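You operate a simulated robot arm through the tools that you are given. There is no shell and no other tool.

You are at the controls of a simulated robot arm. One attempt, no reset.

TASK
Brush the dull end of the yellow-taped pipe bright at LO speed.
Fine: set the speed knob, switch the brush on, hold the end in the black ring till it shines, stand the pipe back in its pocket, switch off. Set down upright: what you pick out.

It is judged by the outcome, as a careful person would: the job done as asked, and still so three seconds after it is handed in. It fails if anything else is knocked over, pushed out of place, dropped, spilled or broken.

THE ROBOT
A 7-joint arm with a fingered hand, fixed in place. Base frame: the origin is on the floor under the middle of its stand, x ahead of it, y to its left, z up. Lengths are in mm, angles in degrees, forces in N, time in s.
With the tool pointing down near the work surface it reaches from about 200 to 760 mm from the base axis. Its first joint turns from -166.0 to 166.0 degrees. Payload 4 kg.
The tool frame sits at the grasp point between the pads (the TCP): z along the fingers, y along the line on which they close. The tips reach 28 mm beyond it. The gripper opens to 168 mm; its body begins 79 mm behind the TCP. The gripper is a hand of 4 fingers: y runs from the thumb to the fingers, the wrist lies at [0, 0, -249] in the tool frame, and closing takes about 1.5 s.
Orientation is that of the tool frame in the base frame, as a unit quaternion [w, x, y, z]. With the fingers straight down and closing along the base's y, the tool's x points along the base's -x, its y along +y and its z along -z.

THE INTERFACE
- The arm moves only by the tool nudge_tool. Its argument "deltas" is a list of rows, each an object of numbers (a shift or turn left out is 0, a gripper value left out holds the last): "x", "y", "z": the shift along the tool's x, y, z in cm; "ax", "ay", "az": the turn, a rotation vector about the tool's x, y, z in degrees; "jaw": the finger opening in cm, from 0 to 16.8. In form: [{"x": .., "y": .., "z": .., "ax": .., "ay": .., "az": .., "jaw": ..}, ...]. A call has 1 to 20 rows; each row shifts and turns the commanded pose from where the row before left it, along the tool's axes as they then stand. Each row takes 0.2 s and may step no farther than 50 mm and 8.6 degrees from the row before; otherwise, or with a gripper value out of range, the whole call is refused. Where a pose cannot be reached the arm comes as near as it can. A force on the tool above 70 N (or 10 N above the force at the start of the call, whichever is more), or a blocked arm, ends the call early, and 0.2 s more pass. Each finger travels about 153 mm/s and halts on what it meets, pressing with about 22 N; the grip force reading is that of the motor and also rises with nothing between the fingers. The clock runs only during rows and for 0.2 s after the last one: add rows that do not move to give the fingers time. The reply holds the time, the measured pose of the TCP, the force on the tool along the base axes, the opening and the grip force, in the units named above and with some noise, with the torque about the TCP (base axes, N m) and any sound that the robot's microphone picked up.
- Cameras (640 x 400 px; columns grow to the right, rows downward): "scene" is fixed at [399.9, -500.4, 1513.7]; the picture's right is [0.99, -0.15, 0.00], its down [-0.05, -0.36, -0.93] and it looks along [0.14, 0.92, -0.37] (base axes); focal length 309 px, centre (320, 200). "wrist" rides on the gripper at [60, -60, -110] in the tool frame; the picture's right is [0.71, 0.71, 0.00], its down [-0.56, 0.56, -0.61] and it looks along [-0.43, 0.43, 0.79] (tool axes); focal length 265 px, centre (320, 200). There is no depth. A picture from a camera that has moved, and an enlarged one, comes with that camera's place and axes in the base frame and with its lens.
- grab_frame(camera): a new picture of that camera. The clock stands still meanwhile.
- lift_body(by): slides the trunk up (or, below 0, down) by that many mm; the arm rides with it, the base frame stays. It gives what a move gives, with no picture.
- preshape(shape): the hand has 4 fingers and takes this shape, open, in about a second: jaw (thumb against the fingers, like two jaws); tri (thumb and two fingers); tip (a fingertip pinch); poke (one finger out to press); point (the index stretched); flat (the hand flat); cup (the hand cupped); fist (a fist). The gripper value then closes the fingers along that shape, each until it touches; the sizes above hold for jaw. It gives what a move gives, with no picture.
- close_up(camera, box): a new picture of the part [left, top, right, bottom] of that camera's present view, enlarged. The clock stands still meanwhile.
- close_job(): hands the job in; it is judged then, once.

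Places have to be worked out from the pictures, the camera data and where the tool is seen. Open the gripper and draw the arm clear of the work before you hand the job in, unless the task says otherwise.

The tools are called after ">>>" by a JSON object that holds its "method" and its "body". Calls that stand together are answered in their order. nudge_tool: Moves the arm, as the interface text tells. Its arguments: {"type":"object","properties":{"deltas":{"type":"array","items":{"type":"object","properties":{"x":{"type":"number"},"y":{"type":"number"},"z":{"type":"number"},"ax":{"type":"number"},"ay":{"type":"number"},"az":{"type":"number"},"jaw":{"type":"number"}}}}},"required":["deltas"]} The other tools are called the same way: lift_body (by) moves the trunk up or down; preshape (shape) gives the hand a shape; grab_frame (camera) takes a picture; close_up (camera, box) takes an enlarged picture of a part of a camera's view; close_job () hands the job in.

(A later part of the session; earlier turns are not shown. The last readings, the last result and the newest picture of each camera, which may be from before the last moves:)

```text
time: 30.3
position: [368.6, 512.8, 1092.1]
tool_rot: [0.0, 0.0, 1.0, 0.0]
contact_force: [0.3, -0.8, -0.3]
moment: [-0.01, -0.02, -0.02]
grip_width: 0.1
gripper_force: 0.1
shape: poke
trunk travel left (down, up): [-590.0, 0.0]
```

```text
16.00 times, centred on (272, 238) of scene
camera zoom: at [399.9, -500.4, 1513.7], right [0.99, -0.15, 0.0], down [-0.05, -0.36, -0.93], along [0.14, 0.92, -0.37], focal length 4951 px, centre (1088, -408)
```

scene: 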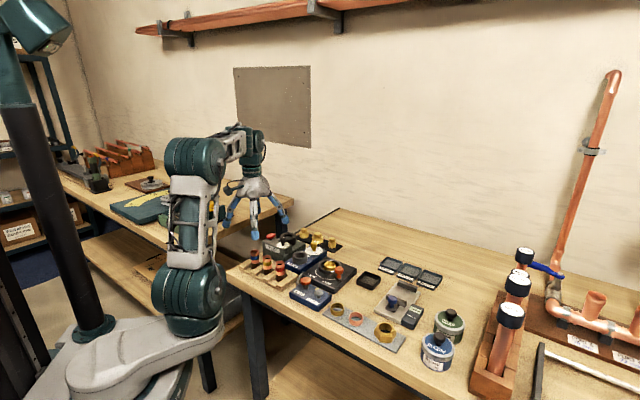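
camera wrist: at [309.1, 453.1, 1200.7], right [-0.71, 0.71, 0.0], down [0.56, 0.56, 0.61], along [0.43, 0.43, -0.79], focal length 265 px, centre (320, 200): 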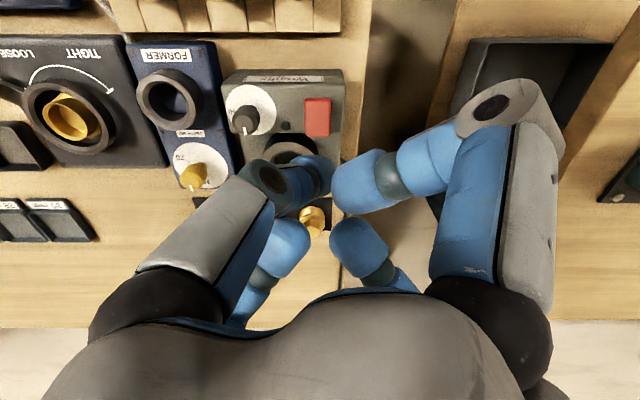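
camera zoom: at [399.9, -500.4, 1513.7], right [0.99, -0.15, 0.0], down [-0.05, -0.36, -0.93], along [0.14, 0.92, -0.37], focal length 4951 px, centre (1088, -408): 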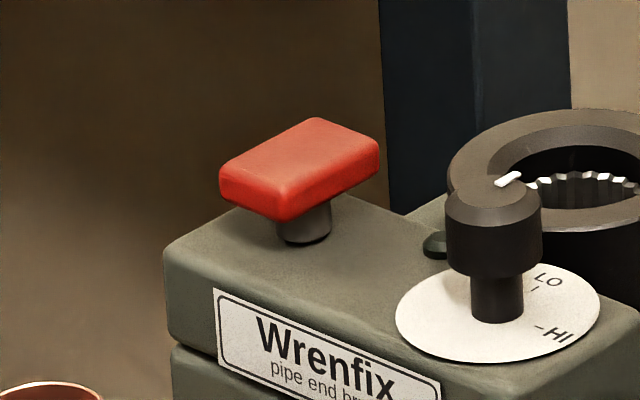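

Switch cap centre is (369, 510) with its top at z ≈ 982.5. I centre over it, go down, and press a few millimetres.

>>> {"method": "nudge_tool", "body": {"deltas": [{"y": -0.31, "z": 3}, {"z": 3}, {"z": 1}, {"z": 0.5}, {"z": 0.4}, {"z": 0.3}, {"z": 0.3}, {}]}}

>>> {"method": "close_up", "body": {"camera": "scene", "box": [255, 215, 305, 255]}}

>>> {"method": "grab_frame", "body": {"camera": "wrist"}}

```text
time: 32.1
position: [370.8, 509.9, 1007.6]
tool_rot: [0.0, 0.001, 1.0, 0.0]
contact_force: [2.1, 0.2, 4.1]
moment: [0.01, -0.02, 0.01]
grip_width: 0.0
gripper_force: 0.1
shape: poke
trunk travel left (down, up): [-590.0, 0.0]
heard: click
```

```text
10.00 times, centred on (280, 235) of scene
camera zoom: at [399.9, -500.4, 1513.7], right [0.99, -0.15, 0.0], down [-0.05, -0.36, -0.93], along [0.14, 0.92, -0.37], focal length 3094 px, centre (720, -150)
```

zoom: 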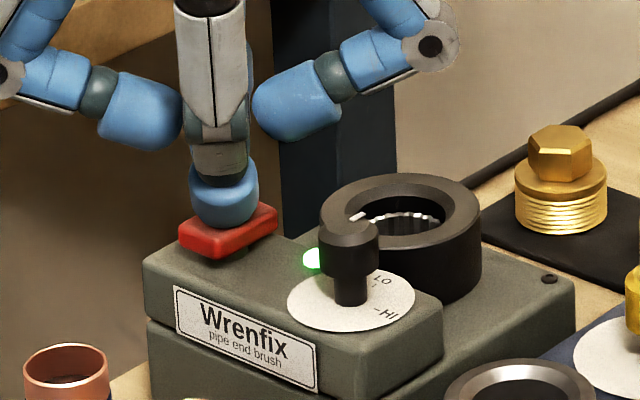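

```text
taken
camera wrist: at [309.2, 449.6, 1115.9], right [-0.71, 0.71, 0.0], down [0.56, 0.56, 0.61], along [0.43, 0.44, -0.79], focal length 265 px, centre (320, 200)
```

wrist: 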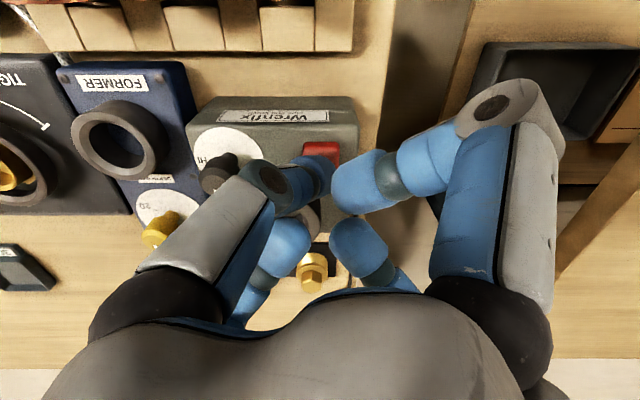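

A click was heard and the green lamp is lit: the brush is on. I lift straight off the switch and check that it stays on.

>>> {"method": "nudge_tool", "body": {"deltas": [{"z": -1}, {"z": -3}, {"z": -4}, {"z": -3}, {}]}}

>>> {"method": "close_up", "body": {"camera": "scene", "box": [255, 215, 305, 255]}}

```text
time: 33.3
position: [367.9, 509.9, 1116.6]
tool_rot: [0.0, 0.0, 1.0, 0.0]
contact_force: [-0.1, 0.7, 0.0]
moment: [0.0, 0.0, -0.02]
grip_width: 0.1
gripper_force: 0.2
shape: poke
trunk travel left (down, up): [-590.0, 0.0]
```

```text
10.00 times, centred on (280, 235) of scene
camera zoom: at [399.9, -500.4, 1513.7], right [0.99, -0.15, 0.0], down [-0.05, -0.36, -0.93], along [0.14, 0.92, -0.37], focal length 3094 px, centre (720, -150)
```

zoom: 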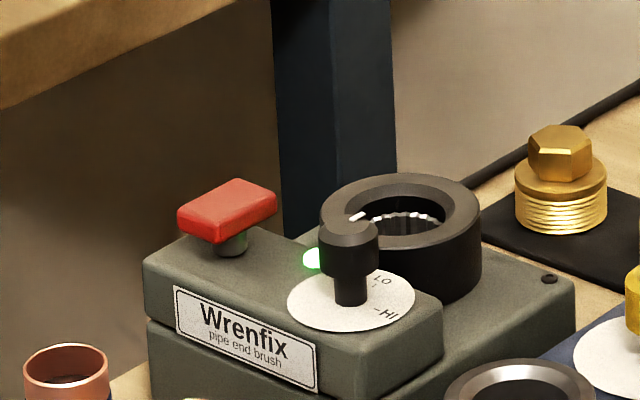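

The lamp stays lit with the pointer on LO. Now I take the jaw shape and move above the yellow-taped pipe to measure it closely.

>>> {"method": "preshape", "body": {"shape": "jaw"}}

>>> {"method": "nudge_tool", "body": {"deltas": [{"x": 0.29, "y": -3.075, "z": 0.4, "jaw": 7}, {"x": 0.29, "y": -3.075, "z": 1.2}, {"x": 0.29, "y": -3.075, "z": 2}, {"x": 0.29, "y": -3.075, "z": 2}, {}, {}]}}

>>> {"method": "grab_frame", "body": {"camera": "wrist"}}

>>> {"method": "close_up", "body": {"camera": "scene", "box": [230, 190, 330, 290]}}

```text
time: 34.2
position: [367.8, 510.0, 1115.9]
tool_rot: [0.0, 0.0, 1.0, 0.001]
contact_force: [0.5, 0.5, 0.3]
moment: [-0.02, -0.01, 0.03]
grip_width: 168.0
gripper_force: 0.1
shape: jaw
trunk travel left (down, up): [-590.0, 0.0]
```

```text
time: 35.6
position: [357.5, 387.3, 1060.6]
tool_rot: [0.0, -0.001, 1.0, -0.001]
contact_force: [0.9, 0.0, 0.2]
moment: [0.0, 0.01, 0.01]
grip_width: 70.2
gripper_force: 0.2
shape: jaw
trunk travel left (down, up): [-590.0, 0.0]
```

```text
taken
camera wrist: at [297.5, 327.2, 1169.8], right [-0.71, 0.71, 0.0], down [0.56, 0.56, 0.61], along [0.43, 0.43, -0.79], focal length 265 px, centre (320, 200)
```

wrist: 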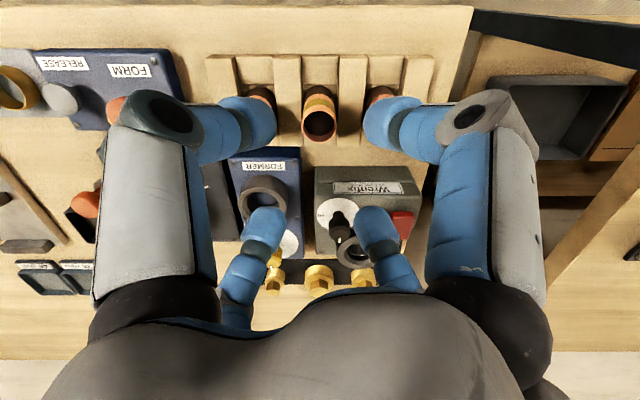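

```text
4.00 times, centred on (280, 240) of scene
camera zoom: at [399.9, -500.4, 1513.7], right [0.99, -0.15, 0.0], down [-0.05, -0.36, -0.93], along [0.14, 0.92, -0.37], focal length 1238 px, centre (480, 40)
```

zoom: 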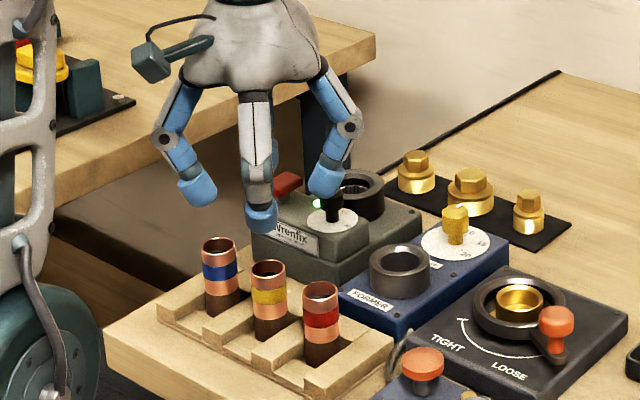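

>>> {"method": "close_up", "body": {"camera": "wrist", "box": [270, 70, 370, 150]}}

>>> {"method": "close_up", "body": {"camera": "scene", "box": [270, 245, 310, 277]}}

```text
5.00 times, centred on (320, 110) of wrist
camera zoom: at [297.5, 327.2, 1169.8], right [-0.71, 0.71, 0.0], down [0.56, 0.56, 0.61], along [0.43, 0.43, -0.79], focal length 1327 px, centre (320, 650)
```

zoom: 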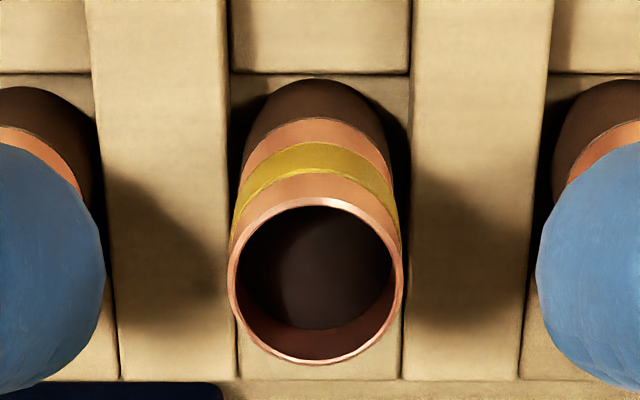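

```text
12.50 times, centred on (290, 261) of scene
camera zoom: at [399.9, -500.4, 1513.7], right [0.99, -0.15, 0.0], down [-0.05, -0.36, -0.93], along [0.14, 0.92, -0.37], focal length 3868 px, centre (695, -562)
```

zoom: 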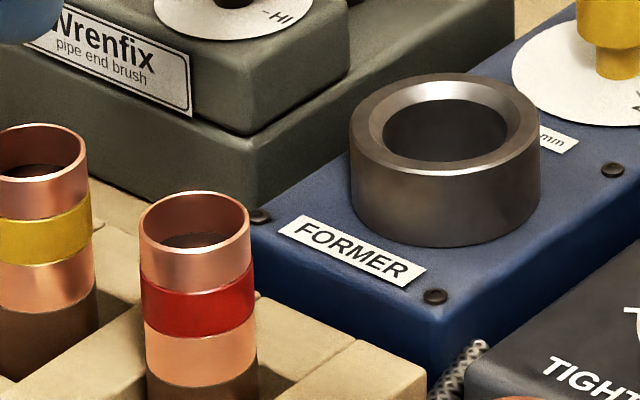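

The pipe top is at (356.4, 385.6, 970), about 70 mm long with the lowest ~30 mm dull. I centre on it and lower the half-open claw around its top, then check.

>>> {"method": "nudge_tool", "body": {"deltas": [{"x": 0.11, "y": -0.16}, {"z": 3}, {"z": 3}, {"z": 1.4}, {}]}}

>>> {"method": "grab_frame", "body": {"camera": "wrist"}}

>>> {"method": "close_up", "body": {"camera": "scene", "box": [230, 200, 330, 280]}}

```text
time: 36.8
position: [355.8, 385.9, 986.3]
tool_rot: [0.001, -0.001, 1.0, -0.001]
contact_force: [0.7, -0.5, -0.2]
moment: [0.02, -0.01, -0.05]
grip_width: 70.4
gripper_force: 0.0
shape: jaw
trunk travel left (down, up): [-590.0, 0.0]
```

```text
taken
camera wrist: at [296.3, 325.5, 1095.4], right [-0.71, 0.71, 0.0], down [0.56, 0.56, 0.61], along [0.43, 0.43, -0.79], focal length 265 px, centre (320, 200)
```

wrist: 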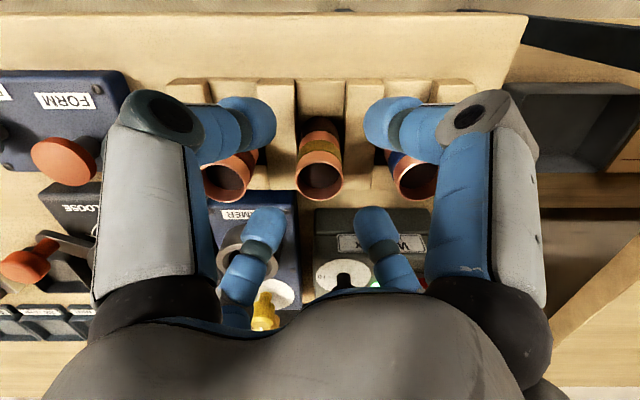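

```text
5.00 times, centred on (280, 240) of scene
camera zoom: at [399.9, -500.4, 1513.7], right [0.99, -0.15, 0.0], down [-0.05, -0.36, -0.93], along [0.14, 0.92, -0.37], focal length 1547 px, centre (520, 0)
```

zoom: 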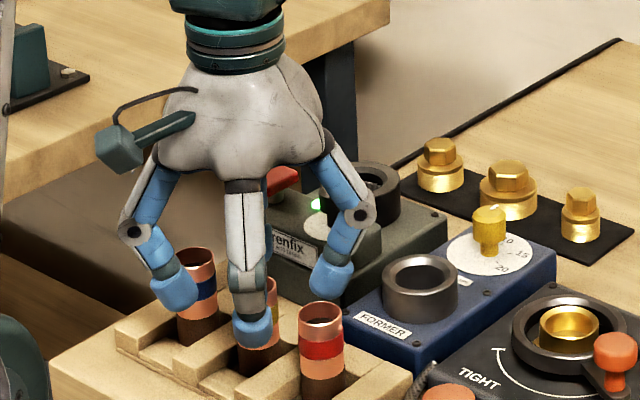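

The claw surrounds the pipe top with clearance to its neighbours. I zoom to check the centring before descending further.

>>> {"method": "close_up", "body": {"camera": "wrist", "box": [270, 120, 370, 220]}}

```text
4.00 times, centred on (320, 170) of wrist
camera zoom: at [296.3, 325.5, 1095.4], right [-0.71, 0.71, 0.0], down [0.56, 0.56, 0.61], along [0.43, 0.43, -0.79], focal length 1062 px, centre (320, 320)
```

zoom: 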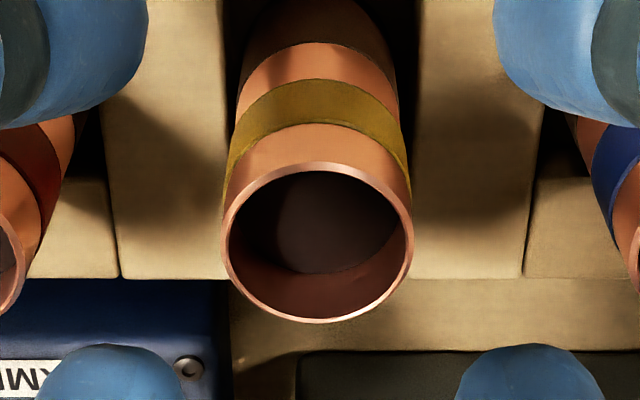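

Centring is within about 1 mm. I lower to TCP z ≈ 962 and close on the pipe's upper part.

>>> {"method": "nudge_tool", "body": {"deltas": [{"z": 1.2}, {"z": 1.1}, {}, {"jaw": 2.0}, {}, {}, {}, {}]}}

>>> {"method": "grab_frame", "body": {"camera": "wrist"}}

>>> {"method": "close_up", "body": {"camera": "scene", "box": [240, 220, 320, 284]}}

```text
time: 38.6
position: [355.8, 386.6, 963.1]
tool_rot: [-0.001, -0.001, 1.0, 0.0]
contact_force: [0.2, 0.3, 0.7]
moment: [0.02, 0.01, -0.02]
grip_width: 22.6
gripper_force: 22.1
shape: jaw
trunk travel left (down, up): [-590.0, 0.0]
```

```text
taken
camera wrist: at [296.2, 325.6, 1072.3], right [-0.71, 0.71, 0.0], down [0.56, 0.56, 0.61], along [0.43, 0.43, -0.79], focal length 265 px, centre (320, 200)
```

wrist: 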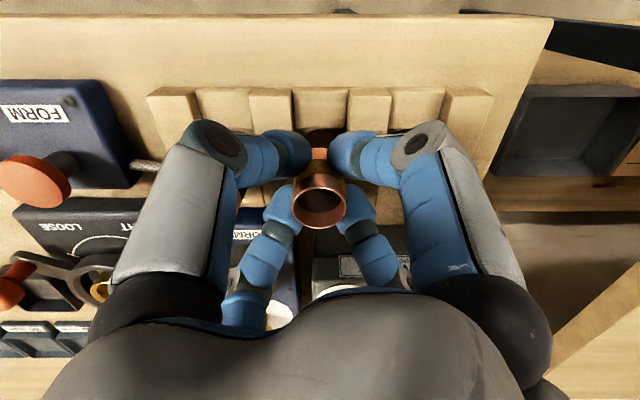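

```text
6.25 times, centred on (280, 252) of scene
camera zoom: at [399.9, -500.4, 1513.7], right [0.99, -0.15, 0.0], down [-0.05, -0.36, -0.93], along [0.14, 0.92, -0.37], focal length 1934 px, centre (570, -125)
```

zoom: 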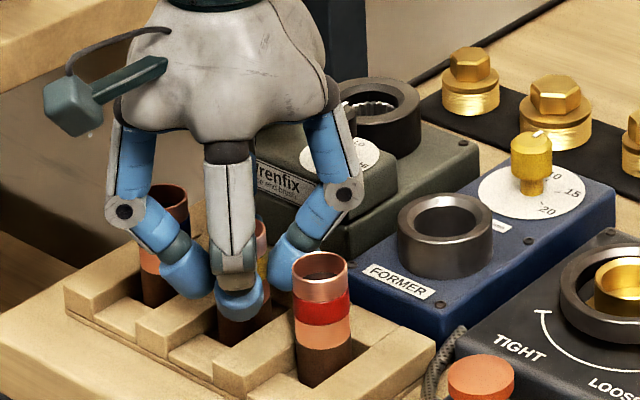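

The grip holds (22 N) with the dull end left free below the tips. I lift straight up clear of everything and look.

>>> {"method": "nudge_tool", "body": {"deltas": [{"z": -1}, {"z": -2}, {"z": -3}, {"z": -3}, {"z": -2.5}, {}]}}

>>> {"method": "close_up", "body": {"camera": "scene", "box": [230, 180, 330, 280]}}

>>> {"method": "grab_frame", "body": {"camera": "wrist"}}

```text
time: 40.0
position: [356.7, 385.9, 1079.0]
tool_rot: [0.0, 0.0, 1.0, 0.0]
contact_force: [-0.2, 0.1, 0.3]
moment: [0.02, 0.0, -0.02]
grip_width: 22.9
gripper_force: 22.3
shape: jaw
trunk travel left (down, up): [-590.0, 0.0]
```

```text
4.00 times, centred on (280, 230) of scene
camera zoom: at [399.9, -500.4, 1513.7], right [0.99, -0.15, 0.0], down [-0.05, -0.36, -0.93], along [0.14, 0.92, -0.37], focal length 1238 px, centre (480, 80)
```

zoom: 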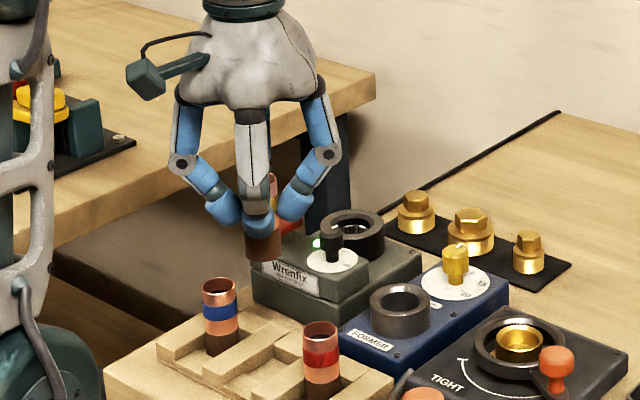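

```text
taken
camera wrist: at [296.0, 325.9, 1187.8], right [-0.71, 0.71, 0.0], down [0.56, 0.56, 0.61], along [0.43, 0.43, -0.79], focal length 265 px, centre (320, 200)
```

wrist: 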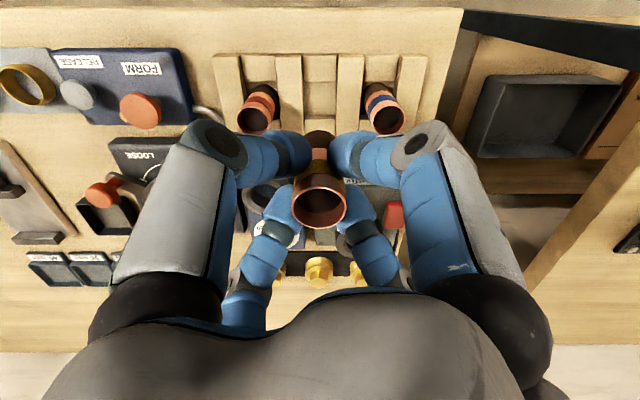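

The pipe came out cleanly and upright. I zoom to measure how much of the end protrudes below the fingertips and how it is held.

>>> {"method": "close_up", "body": {"camera": "scene", "box": [268, 215, 308, 250]}}

>>> {"method": "close_up", "body": {"camera": "wrist", "box": [280, 120, 360, 240]}}

>>> {"method": "close_up", "body": {"camera": "wrist", "box": [200, 40, 440, 160]}}

```text
11.43 times, centred on (288, 232) of scene
camera zoom: at [399.9, -500.4, 1513.7], right [0.99, -0.15, 0.0], down [-0.05, -0.36, -0.93], along [0.14, 0.92, -0.37], focal length 3536 px, centre (686, -171)
```

zoom: 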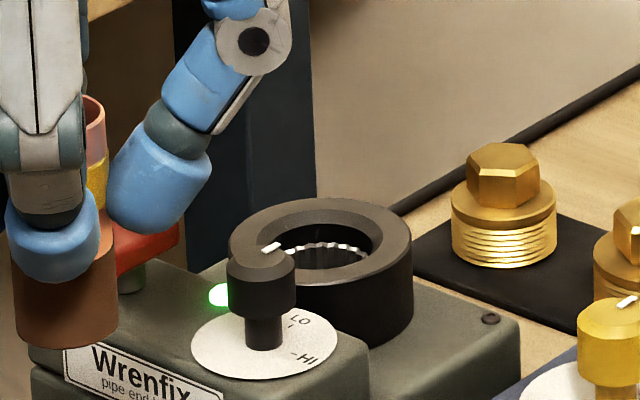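

```text
3.33 times, centred on (320, 180) of wrist
camera zoom: at [296.0, 325.9, 1187.8], right [-0.71, 0.71, 0.0], down [0.56, 0.56, 0.61], along [0.43, 0.43, -0.79], focal length 885 px, centre (320, 267)
```

zoom: 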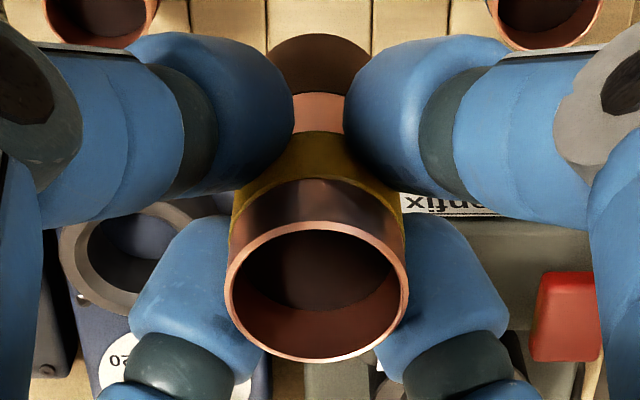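

```text
2.67 times, centred on (320, 100) of wrist
camera zoom: at [296.0, 325.9, 1187.8], right [-0.71, 0.71, 0.0], down [0.56, 0.56, 0.61], along [0.43, 0.43, -0.79], focal length 708 px, centre (320, 467)
```

zoom: 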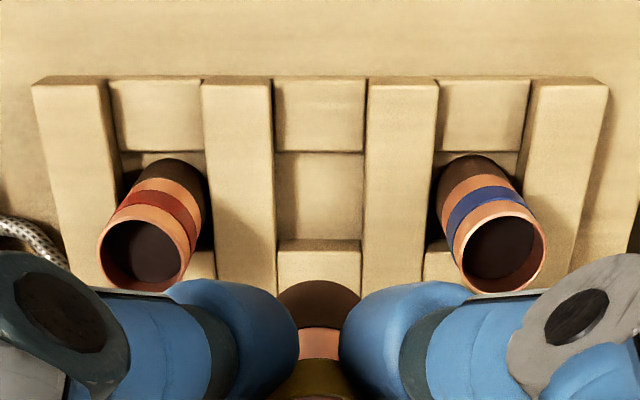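

The pipe protrudes about 27 mm below the fingertips and the dull band is about 25 mm, which suits the ring. I carry it, high, slightly beyond the ring so that the wrist camera sees the ring free of the hand.

>>> {"method": "nudge_tool", "body": {"deltas": [{"x": -2.45, "y": 4.15}, {"x": -2.45, "y": 4.15}, {"x": -2.45, "y": 4.15}, {"x": -2.45, "y": 4.15}, {}]}}

>>> {"method": "grab_frame", "body": {"camera": "wrist"}}

>>> {"method": "close_up", "body": {"camera": "scene", "box": [240, 180, 340, 260]}}

```text
time: 41.2
position: [449.8, 542.2, 1079.4]
tool_rot: [0.0, 0.001, 1.0, -0.001]
contact_force: [-0.3, 1.3, -0.6]
moment: [-0.02, 0.01, 0.01]
grip_width: 22.7
gripper_force: 22.2
shape: jaw
out of reach, approached as far as the arm can: row 4
trunk travel left (down, up): [-590.0, 0.0]
```

```text
taken
camera wrist: at [389.4, 482.0, 1187.5], right [-0.71, 0.71, 0.0], down [0.56, 0.56, 0.61], along [0.43, 0.43, -0.79], focal length 265 px, centre (320, 200)
```

wrist: 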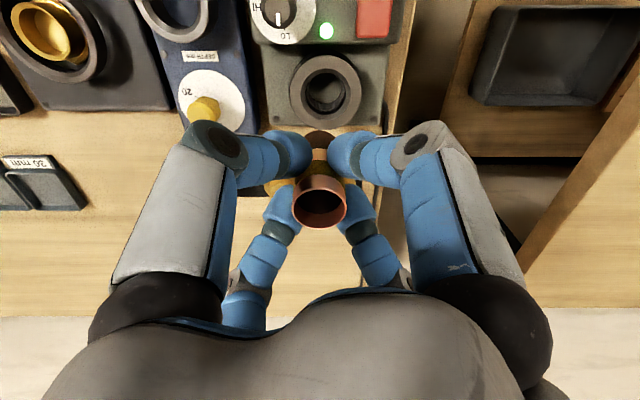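

```text
5.00 times, centred on (290, 220) of scene
camera zoom: at [399.9, -500.4, 1513.7], right [0.99, -0.15, 0.0], down [-0.05, -0.36, -0.93], along [0.14, 0.92, -0.37], focal length 1547 px, centre (470, 100)
```

zoom: 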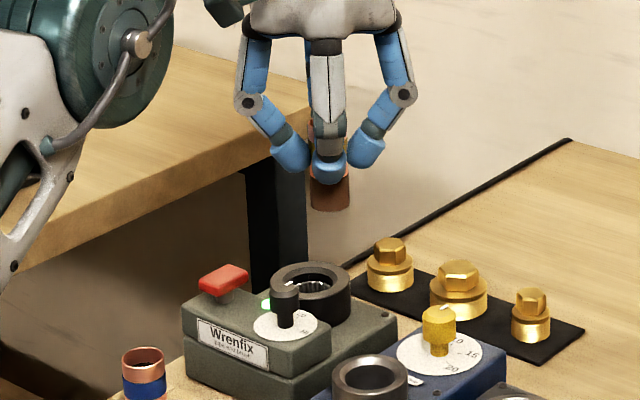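

The arm's reach limit is about 704 mm here, and the ring lies at about 684. The ring is now clearly visible; I zoom to fix its centre.

>>> {"method": "close_up", "body": {"camera": "wrist", "box": [270, 40, 380, 140]}}

>>> {"method": "close_up", "body": {"camera": "wrist", "box": [240, 0, 400, 140]}}

```text
4.00 times, centred on (325, 90) of wrist
camera zoom: at [389.4, 482.0, 1187.5], right [-0.71, 0.71, 0.0], down [0.56, 0.56, 0.61], along [0.43, 0.43, -0.79], focal length 1062 px, centre (300, 640)
```

zoom: 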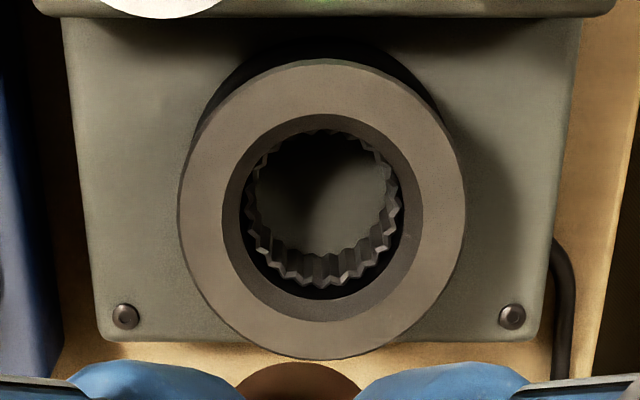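

```text
2.86 times, centred on (320, 70) of wrist
camera zoom: at [389.4, 482.0, 1187.5], right [-0.71, 0.71, 0.0], down [0.56, 0.56, 0.61], along [0.43, 0.43, -0.79], focal length 758 px, centre (320, 571)
```

zoom: 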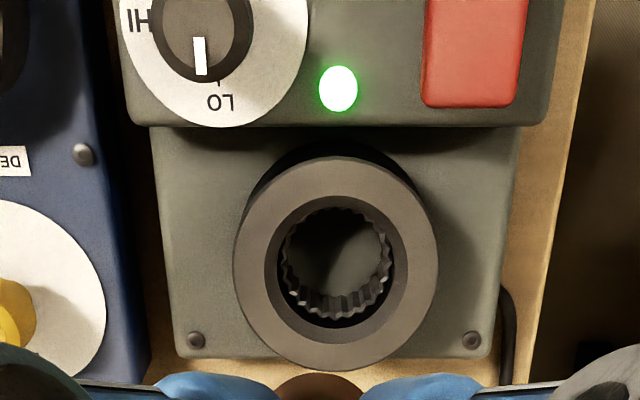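

The pointer clearly sits on LO and the lamp is lit. The ring centre is at (431.2, 529.9) with its top at z ≈ 965; I move the pipe over it at the same height and check the pose.

>>> {"method": "nudge_tool", "body": {"deltas": [{"x": 1.82, "y": -1.21}, {}, {}]}}

>>> {"method": "close_up", "body": {"camera": "wrist", "box": [240, 60, 400, 180]}}

>>> {"method": "close_up", "body": {"camera": "scene", "box": [262, 195, 312, 245]}}

```text
time: 42.0
position: [431.7, 528.9, 1080.4]
tool_rot: [0.0, 0.001, 1.0, 0.0]
contact_force: [0.1, 0.2, 0.1]
moment: [0.01, -0.03, 0.01]
grip_width: 22.5
gripper_force: 21.9
shape: jaw
trunk travel left (down, up): [-590.0, 0.0]
```

```text
3.33 times, centred on (320, 120) of wrist
camera zoom: at [370.7, 469.1, 1187.9], right [-0.71, 0.71, 0.0], down [0.56, 0.56, 0.61], along [0.43, 0.43, -0.79], focal length 885 px, centre (320, 467)
```

zoom: 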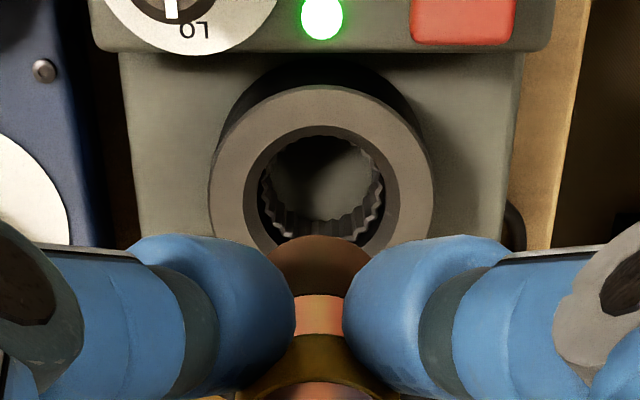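

```text
8.00 times, centred on (287, 220) of scene
camera zoom: at [399.9, -500.4, 1513.7], right [0.99, -0.15, 0.0], down [-0.05, -0.36, -0.93], along [0.14, 0.92, -0.37], focal length 2475 px, centre (584, 40)
```

zoom: 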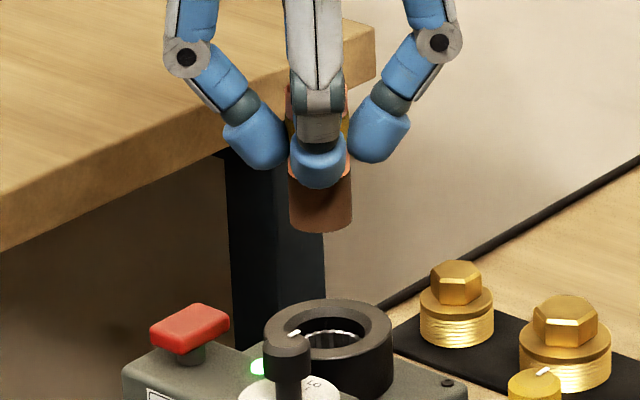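

Pipe and ring are aligned to within half a millimetre. I trim and lower until the pipe end is about 10 mm above the ring, then check.

>>> {"method": "nudge_tool", "body": {"deltas": [{"x": -0.03, "y": 0.05}, {"z": 1.5}, {"z": 1.5}, {"z": 1.5}, {}, {}]}}

>>> {"method": "close_up", "body": {"camera": "wrist", "box": [240, 60, 400, 180]}}

>>> {"method": "close_up", "body": {"camera": "scene", "box": [262, 205, 312, 255]}}

```text
time: 43.4
position: [431.1, 530.6, 1035.0]
tool_rot: [0.0, 0.0, 1.0, 0.001]
contact_force: [-0.8, -0.5, -1.2]
moment: [-0.02, 0.03, 0.0]
grip_width: 22.7
gripper_force: 21.8
shape: jaw
trunk travel left (down, up): [-590.0, 0.0]
```

```text
3.33 times, centred on (320, 120) of wrist
camera zoom: at [370.1, 469.9, 1142.5], right [-0.71, 0.71, 0.0], down [0.56, 0.56, 0.61], along [0.43, 0.43, -0.79], focal length 885 px, centre (320, 467)
```

zoom: 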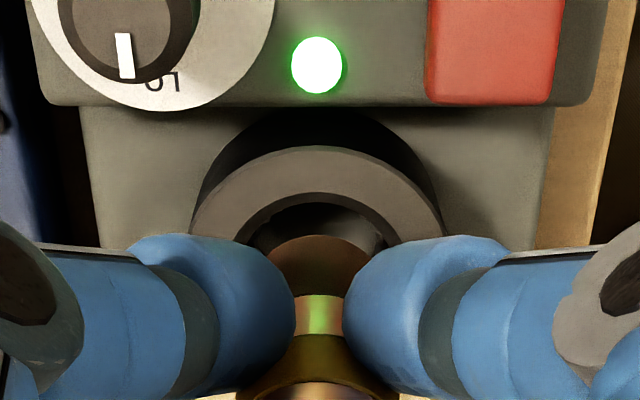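

```text
8.00 times, centred on (287, 230) of scene
camera zoom: at [399.9, -500.4, 1513.7], right [0.99, -0.15, 0.0], down [-0.05, -0.36, -0.93], along [0.14, 0.92, -0.37], focal length 2475 px, centre (584, -40)
```

zoom: 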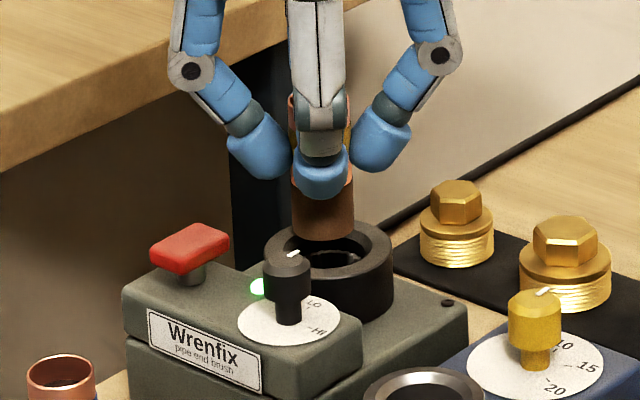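

The pipe end is about 11 mm above the ring; the ring centre is about 0.8 mm off, so I trim that and ease the end into the ring.

>>> {"method": "nudge_tool", "body": {"deltas": [{"x": -0.08, "y": -0.02}, {}, {"z": 0.6}, {"z": 0.5}, {"z": 0.5}, {"z": 0.4}, {}]}}

>>> {"method": "close_up", "body": {"camera": "scene", "box": [262, 205, 312, 255]}}

>>> {"method": "close_up", "body": {"camera": "wrist", "box": [240, 60, 400, 180]}}

```text
time: 45.0
position: [431.6, 529.8, 1014.0]
tool_rot: [0.001, 0.001, 1.0, 0.0]
contact_force: [-0.1, 0.5, -0.1]
moment: [-0.01, -0.02, -0.03]
grip_width: 22.7
gripper_force: 22.1
shape: jaw
trunk travel left (down, up): [-590.0, 0.0]
```

```text
8.00 times, centred on (287, 230) of scene
camera zoom: at [399.9, -500.4, 1513.7], right [0.99, -0.15, 0.0], down [-0.05, -0.36, -0.93], along [0.14, 0.92, -0.37], focal length 2475 px, centre (584, -40)
```

zoom: 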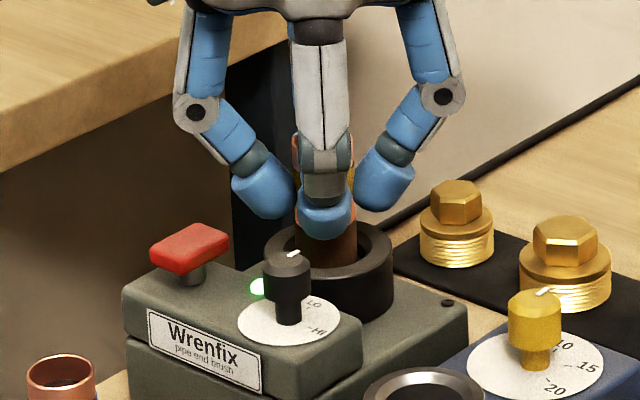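

```text
3.33 times, centred on (320, 120) of wrist
camera zoom: at [371.0, 469.3, 1122.4], right [-0.71, 0.71, 0.0], down [0.56, 0.56, 0.61], along [0.43, 0.43, -0.79], focal length 885 px, centre (320, 467)
```

zoom: 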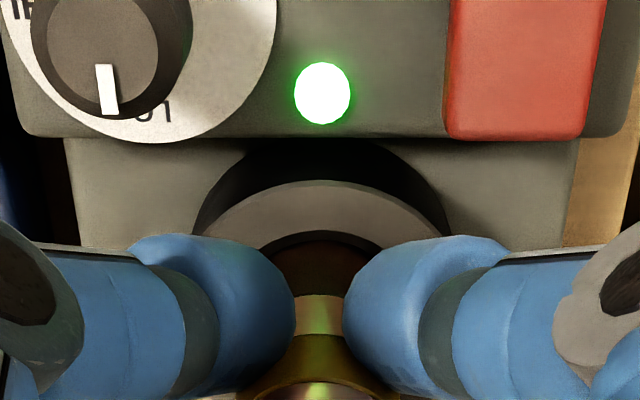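

The end has entered the ring with no side force. I ease it further down, about 16 mm more.

>>> {"method": "nudge_tool", "body": {"deltas": [{"z": 0.4}, {"z": 0.4}, {"z": 0.4}, {"z": 0.4}, {}]}}

>>> {"method": "close_up", "body": {"camera": "scene", "box": [262, 205, 312, 255]}}

>>> {"method": "close_up", "body": {"camera": "wrist", "box": [240, 60, 400, 180]}}

```text
time: 46.2
position: [430.3, 527.3, 998.3]
tool_rot: [0.0, 0.0, 1.0, 0.001]
contact_force: [0.8, 0.0, -0.9]
moment: [0.01, 0.0, -0.01]
grip_width: 22.5
gripper_force: 21.7
shape: jaw
trunk travel left (down, up): [-590.0, 0.0]
```

```text
8.00 times, centred on (287, 230) of scene
camera zoom: at [399.9, -500.4, 1513.7], right [0.99, -0.15, 0.0], down [-0.05, -0.36, -0.93], along [0.14, 0.92, -0.37], focal length 2475 px, centre (584, -40)
```

zoom: 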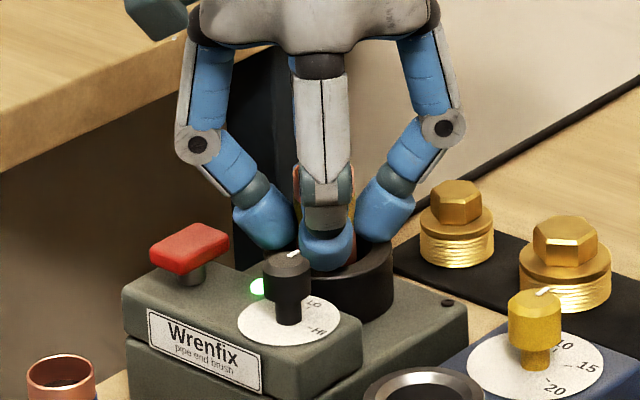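

```text
3.33 times, centred on (320, 120) of wrist
camera zoom: at [370.9, 468.9, 1106.6], right [-0.71, 0.71, 0.0], down [0.56, 0.56, 0.61], along [0.43, 0.43, -0.79], focal length 885 px, centre (320, 467)
```

zoom: 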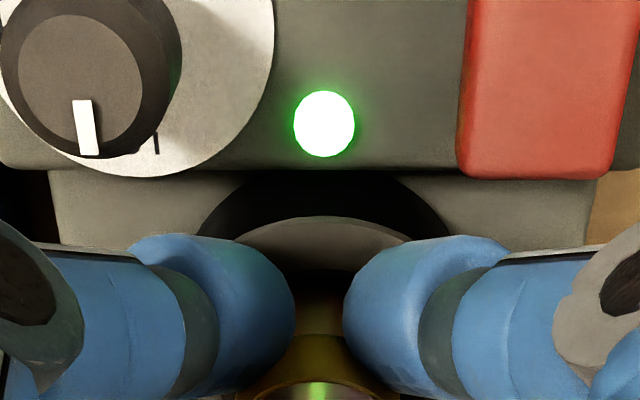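

The end is now about 25 mm deep in the ring with the fingertips just above it. I hold it there for four seconds and listen.

>>> {"method": "nudge_tool", "body": {"deltas": [{}, {}, {}, {}, {}, {}, {}, {}, {}, {}, {}, {}, {}, {}, {}, {}, {}, {}, {}, {}]}}

>>> {"method": "close_up", "body": {"camera": "scene", "box": [262, 205, 312, 255]}}

```text
time: 50.4
position: [432.0, 530.0, 998.7]
tool_rot: [0.001, 0.0, 1.0, 0.0]
contact_force: [0.0, -0.3, -0.8]
moment: [0.01, 0.04, 0.01]
grip_width: 22.7
gripper_force: 21.9
shape: jaw
trunk travel left (down, up): [-590.0, 0.0]
```

```text
8.00 times, centred on (287, 230) of scene
camera zoom: at [399.9, -500.4, 1513.7], right [0.99, -0.15, 0.0], down [-0.05, -0.36, -0.93], along [0.14, 0.92, -0.37], focal length 2475 px, centre (584, -40)
```

zoom: 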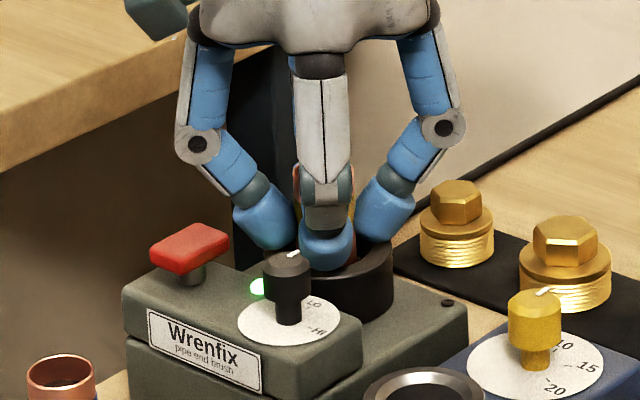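

No fault sounds. I raise the pipe out of the ring to see whether the end has brightened.

>>> {"method": "nudge_tool", "body": {"deltas": [{"z": -1}, {"z": -1.2}, {"z": -1.5}, {"z": -1.5}, {}]}}

>>> {"method": "close_up", "body": {"camera": "scene", "box": [267, 205, 307, 240]}}

```text
time: 51.6
position: [430.9, 528.9, 1049.2]
tool_rot: [0.0, -0.001, 1.0, 0.0]
contact_force: [-0.2, 0.1, -0.8]
moment: [0.01, 0.0, 0.01]
grip_width: 22.5
gripper_force: 21.8
shape: jaw
trunk travel left (down, up): [-590.0, 0.0]
```

```text
11.43 times, centred on (287, 222) of scene
camera zoom: at [399.9, -500.4, 1513.7], right [0.99, -0.15, 0.0], down [-0.05, -0.36, -0.93], along [0.14, 0.92, -0.37], focal length 3536 px, centre (697, -57)
```

zoom: 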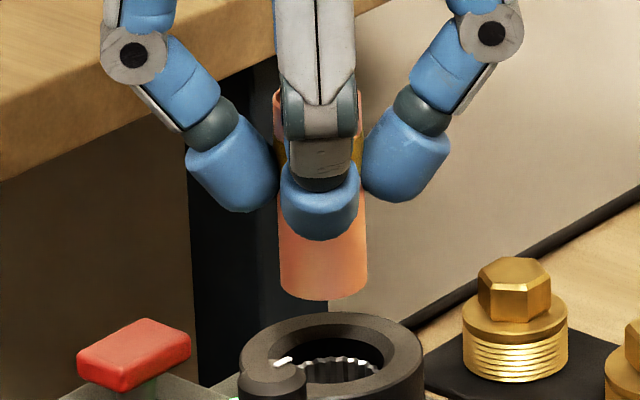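

The end now looks bright copper. I check closely for any dull band remaining near the fingertips and on the other side.

>>> {"method": "close_up", "body": {"camera": "wrist", "box": [280, 110, 360, 240]}}

>>> {"method": "close_up", "body": {"camera": "scene", "box": [278, 210, 298, 226]}}

```text
3.08 times, centred on (320, 175) of wrist
camera zoom: at [370.3, 468.9, 1158.7], right [-0.71, 0.71, 0.0], down [0.56, 0.56, 0.61], along [0.43, 0.43, -0.79], focal length 817 px, centre (320, 277)
```

zoom: 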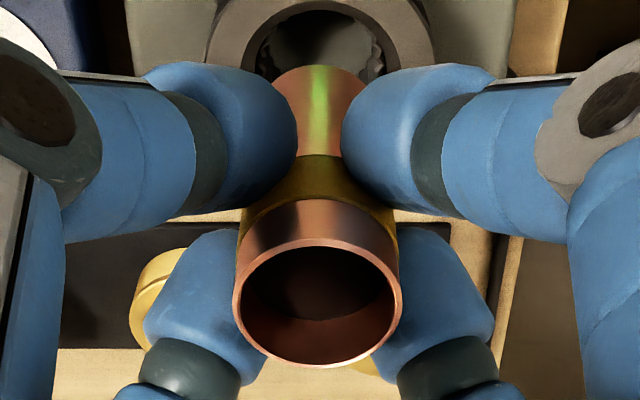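

```text
16.00 times, centred on (288, 218) of scene
camera zoom: at [399.9, -500.4, 1513.7], right [0.99, -0.15, 0.0], down [-0.05, -0.36, -0.93], along [0.14, 0.92, -0.37], focal length 4951 px, centre (832, -88)
```

zoom: 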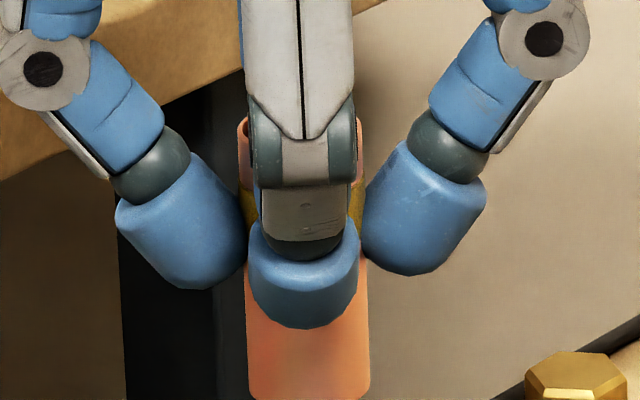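

The whole end is uniformly bright and reflective. I raise further and carry the pipe back above its pocket.

>>> {"method": "nudge_tool", "body": {"deltas": [{"z": -1.5}, {"z": -1.5}, {"x": 1.85, "y": -3.58}, {"x": 1.85, "y": -3.58}, {"x": 1.85, "y": -3.58}, {"x": 1.86, "y": -3.59}, {}, {}]}}

>>> {"method": "close_up", "body": {"camera": "wrist", "box": [240, 50, 400, 150]}}

>>> {"method": "close_up", "body": {"camera": "scene", "box": [250, 205, 310, 265]}}

```text
time: 53.4
position: [355.4, 385.3, 1080.2]
tool_rot: [0.001, 0.0, 1.0, 0.0]
contact_force: [0.0, 0.5, 0.0]
moment: [0.02, 0.01, 0.01]
grip_width: 22.3
gripper_force: 21.7
shape: jaw
trunk travel left (down, up): [-590.0, 0.0]
```

```text
4.00 times, centred on (320, 100) of wrist
camera zoom: at [295.7, 325.4, 1189.0], right [-0.71, 0.71, 0.0], down [0.56, 0.56, 0.61], along [0.43, 0.43, -0.79], focal length 1062 px, centre (320, 600)
```

zoom: 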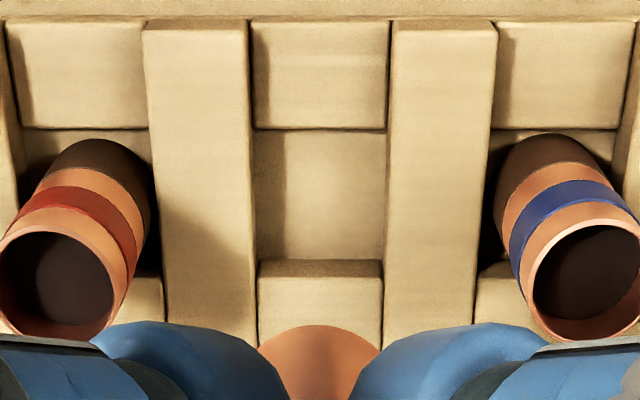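

```text
6.67 times, centred on (280, 235) of scene
camera zoom: at [399.9, -500.4, 1513.7], right [0.99, -0.15, 0.0], down [-0.05, -0.36, -0.93], along [0.14, 0.92, -0.37], focal length 2063 px, centre (587, -33)
```

zoom: 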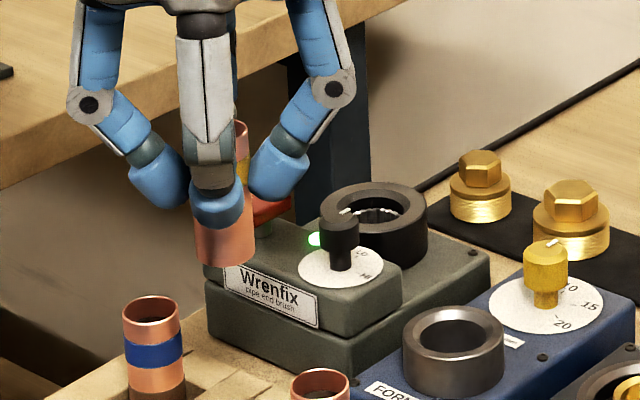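

The pocket lies centred under the pipe (within half a millimetre). I trim and lower the pipe to about 12 mm above its seat first, checking forces.

>>> {"method": "nudge_tool", "body": {"deltas": [{"x": -0.05, "y": 0.02}, {"z": 3}, {"z": 3}, {"z": 2.5}, {"z": 1.4}, {}]}}

>>> {"method": "close_up", "body": {"camera": "scene", "box": [240, 220, 320, 284]}}

>>> {"method": "grab_frame", "body": {"camera": "wrist"}}

```text
time: 54.8
position: [357.8, 387.0, 980.0]
tool_rot: [0.001, -0.001, 1.0, 0.0]
contact_force: [0.9, 0.5, -0.6]
moment: [0.02, 0.0, 0.03]
grip_width: 22.6
gripper_force: 22.0
shape: jaw
trunk travel left (down, up): [-590.0, 0.0]
```

```text
6.25 times, centred on (280, 252) of scene
camera zoom: at [399.9, -500.4, 1513.7], right [0.99, -0.15, 0.0], down [-0.05, -0.36, -0.93], along [0.14, 0.92, -0.37], focal length 1934 px, centre (570, -125)
```

zoom: 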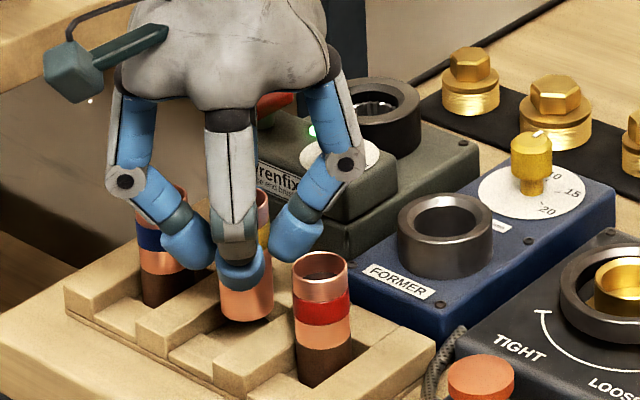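

```text
taken
camera wrist: at [297.8, 326.4, 1089.4], right [-0.71, 0.71, 0.0], down [0.56, 0.56, 0.61], along [0.43, 0.43, -0.79], focal length 265 px, centre (320, 200)
```

wrist: 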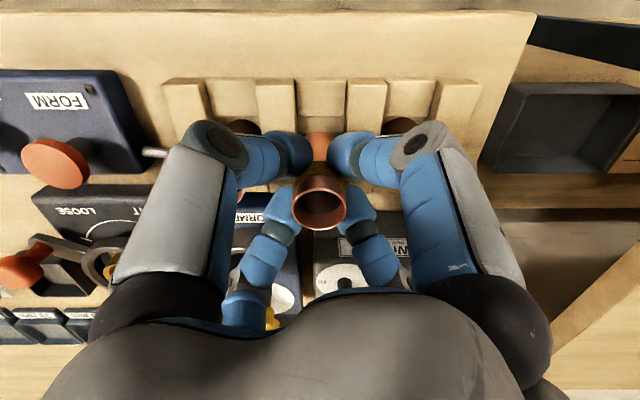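

The tool has drifted about 1.7 mm from the grasp spot; I trim it back and lower gently into the pocket.

>>> {"method": "nudge_tool", "body": {"deltas": [{"x": 0.14, "y": -0.08}, {}, {"z": 0.4}, {"z": 0.4}, {}]}}

>>> {"method": "close_up", "body": {"camera": "wrist", "box": [240, 70, 400, 240]}}

>>> {"method": "close_up", "body": {"camera": "scene", "box": [255, 240, 305, 280]}}

```text
time: 56.0
position: [356.0, 385.6, 972.6]
tool_rot: [0.0, -0.001, 1.0, 0.0]
contact_force: [-0.7, 0.0, -1.5]
moment: [-0.01, 0.0, 0.01]
grip_width: 22.4
gripper_force: 22.0
shape: jaw
trunk travel left (down, up): [-590.0, 0.0]
```

```text
2.35 times, centred on (320, 155) of wrist
camera zoom: at [296.1, 325.5, 1081.4], right [-0.71, 0.71, 0.0], down [0.56, 0.56, 0.61], along [0.43, 0.43, -0.79], focal length 624 px, centre (320, 306)
```

zoom: 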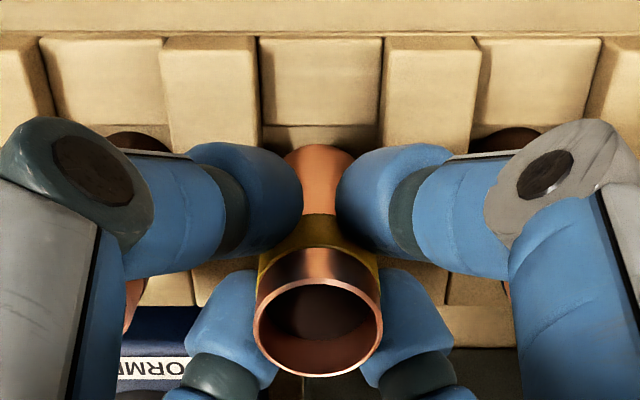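

```text
10.00 times, centred on (280, 260) of scene
camera zoom: at [399.9, -500.4, 1513.7], right [0.99, -0.15, 0.0], down [-0.05, -0.36, -0.93], along [0.14, 0.92, -0.37], focal length 3094 px, centre (720, -400)
```

zoom: 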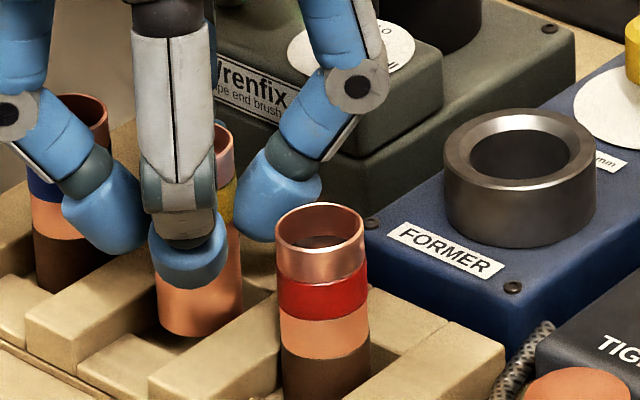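

Now centred again at (356.1, 385.5), entering the pocket freely. I lower the last 9 mm in small steps.

>>> {"method": "nudge_tool", "body": {"deltas": [{"z": 0.3}, {"z": 0.3}, {"z": 0.2}, {"z": 0.1}, {}]}}

>>> {"method": "close_up", "body": {"camera": "wrist", "box": [240, 70, 400, 240]}}

>>> {"method": "close_up", "body": {"camera": "scene", "box": [255, 240, 305, 280]}}

```text
time: 57.2
position: [355.9, 386.1, 964.3]
tool_rot: [0.0, 0.0, 1.0, 0.0]
contact_force: [-0.6, 0.0, -0.2]
moment: [-0.03, -0.03, -0.01]
grip_width: 22.7
gripper_force: 21.8
shape: jaw
trunk travel left (down, up): [-590.0, 0.0]
```

```text
2.35 times, centred on (320, 155) of wrist
camera zoom: at [295.7, 325.3, 1072.4], right [-0.71, 0.71, 0.0], down [0.56, 0.56, 0.61], along [0.43, 0.43, -0.79], focal length 624 px, centre (320, 306)
```

zoom: 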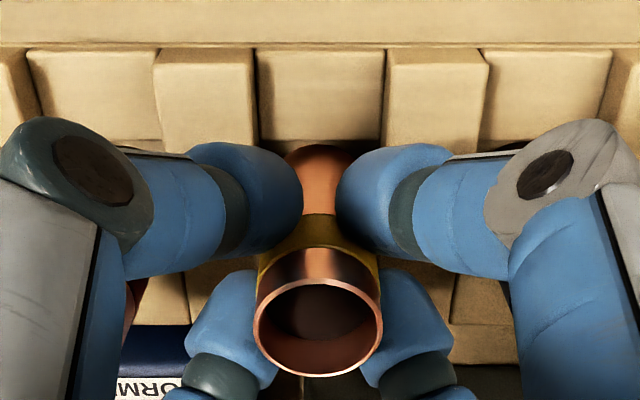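

```text
10.00 times, centred on (280, 260) of scene
camera zoom: at [399.9, -500.4, 1513.7], right [0.99, -0.15, 0.0], down [-0.05, -0.36, -0.93], along [0.14, 0.92, -0.37], focal length 3094 px, centre (720, -400)
```

zoom: 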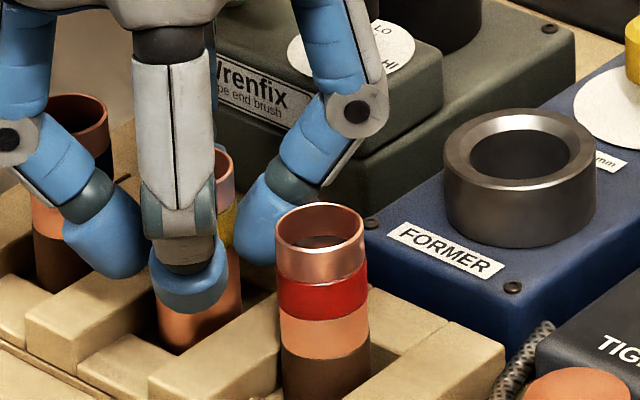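

It is at the same height as when grasped, with no load yet. I lower another 0.8 mm to feel the floor.

>>> {"method": "nudge_tool", "body": {"deltas": [{"z": 0.04}, {"z": 0.04}, {}]}}

```text
time: 58.0
position: [356.0, 385.7, 962.1]
tool_rot: [0.001, 0.0, 1.0, -0.001]
contact_force: [0.0, 1.0, -1.1]
moment: [0.04, 0.0, 0.03]
grip_width: 22.7
gripper_force: 22.0
shape: jaw
trunk travel left (down, up): [-590.0, 0.0]
```

No clear contact yet within the noise; I lower another millimetre and read again.

>>> {"method": "nudge_tool", "body": {"deltas": [{"z": 0.05}, {"z": 0.05}, {}]}}

>>> {"method": "close_up", "body": {"camera": "scene", "box": [262, 248, 292, 272]}}

```text
time: 58.8
position: [355.7, 385.8, 961.0]
tool_rot: [0.0, 0.0, 1.0, -0.001]
contact_force: [0.3, 0.1, 2.6]
moment: [-0.02, -0.02, 0.01]
grip_width: 22.5
gripper_force: 21.8
shape: jaw
trunk travel left (down, up): [-590.0, 0.0]
```

```text
16.00 times, centred on (277, 260) of scene
camera zoom: at [399.9, -500.4, 1513.7], right [0.99, -0.15, 0.0], down [-0.05, -0.36, -0.93], along [0.14, 0.92, -0.37], focal length 4951 px, centre (1008, -760)
```

zoom: 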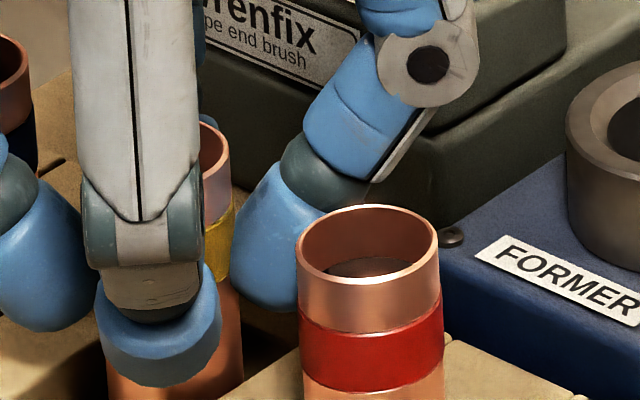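

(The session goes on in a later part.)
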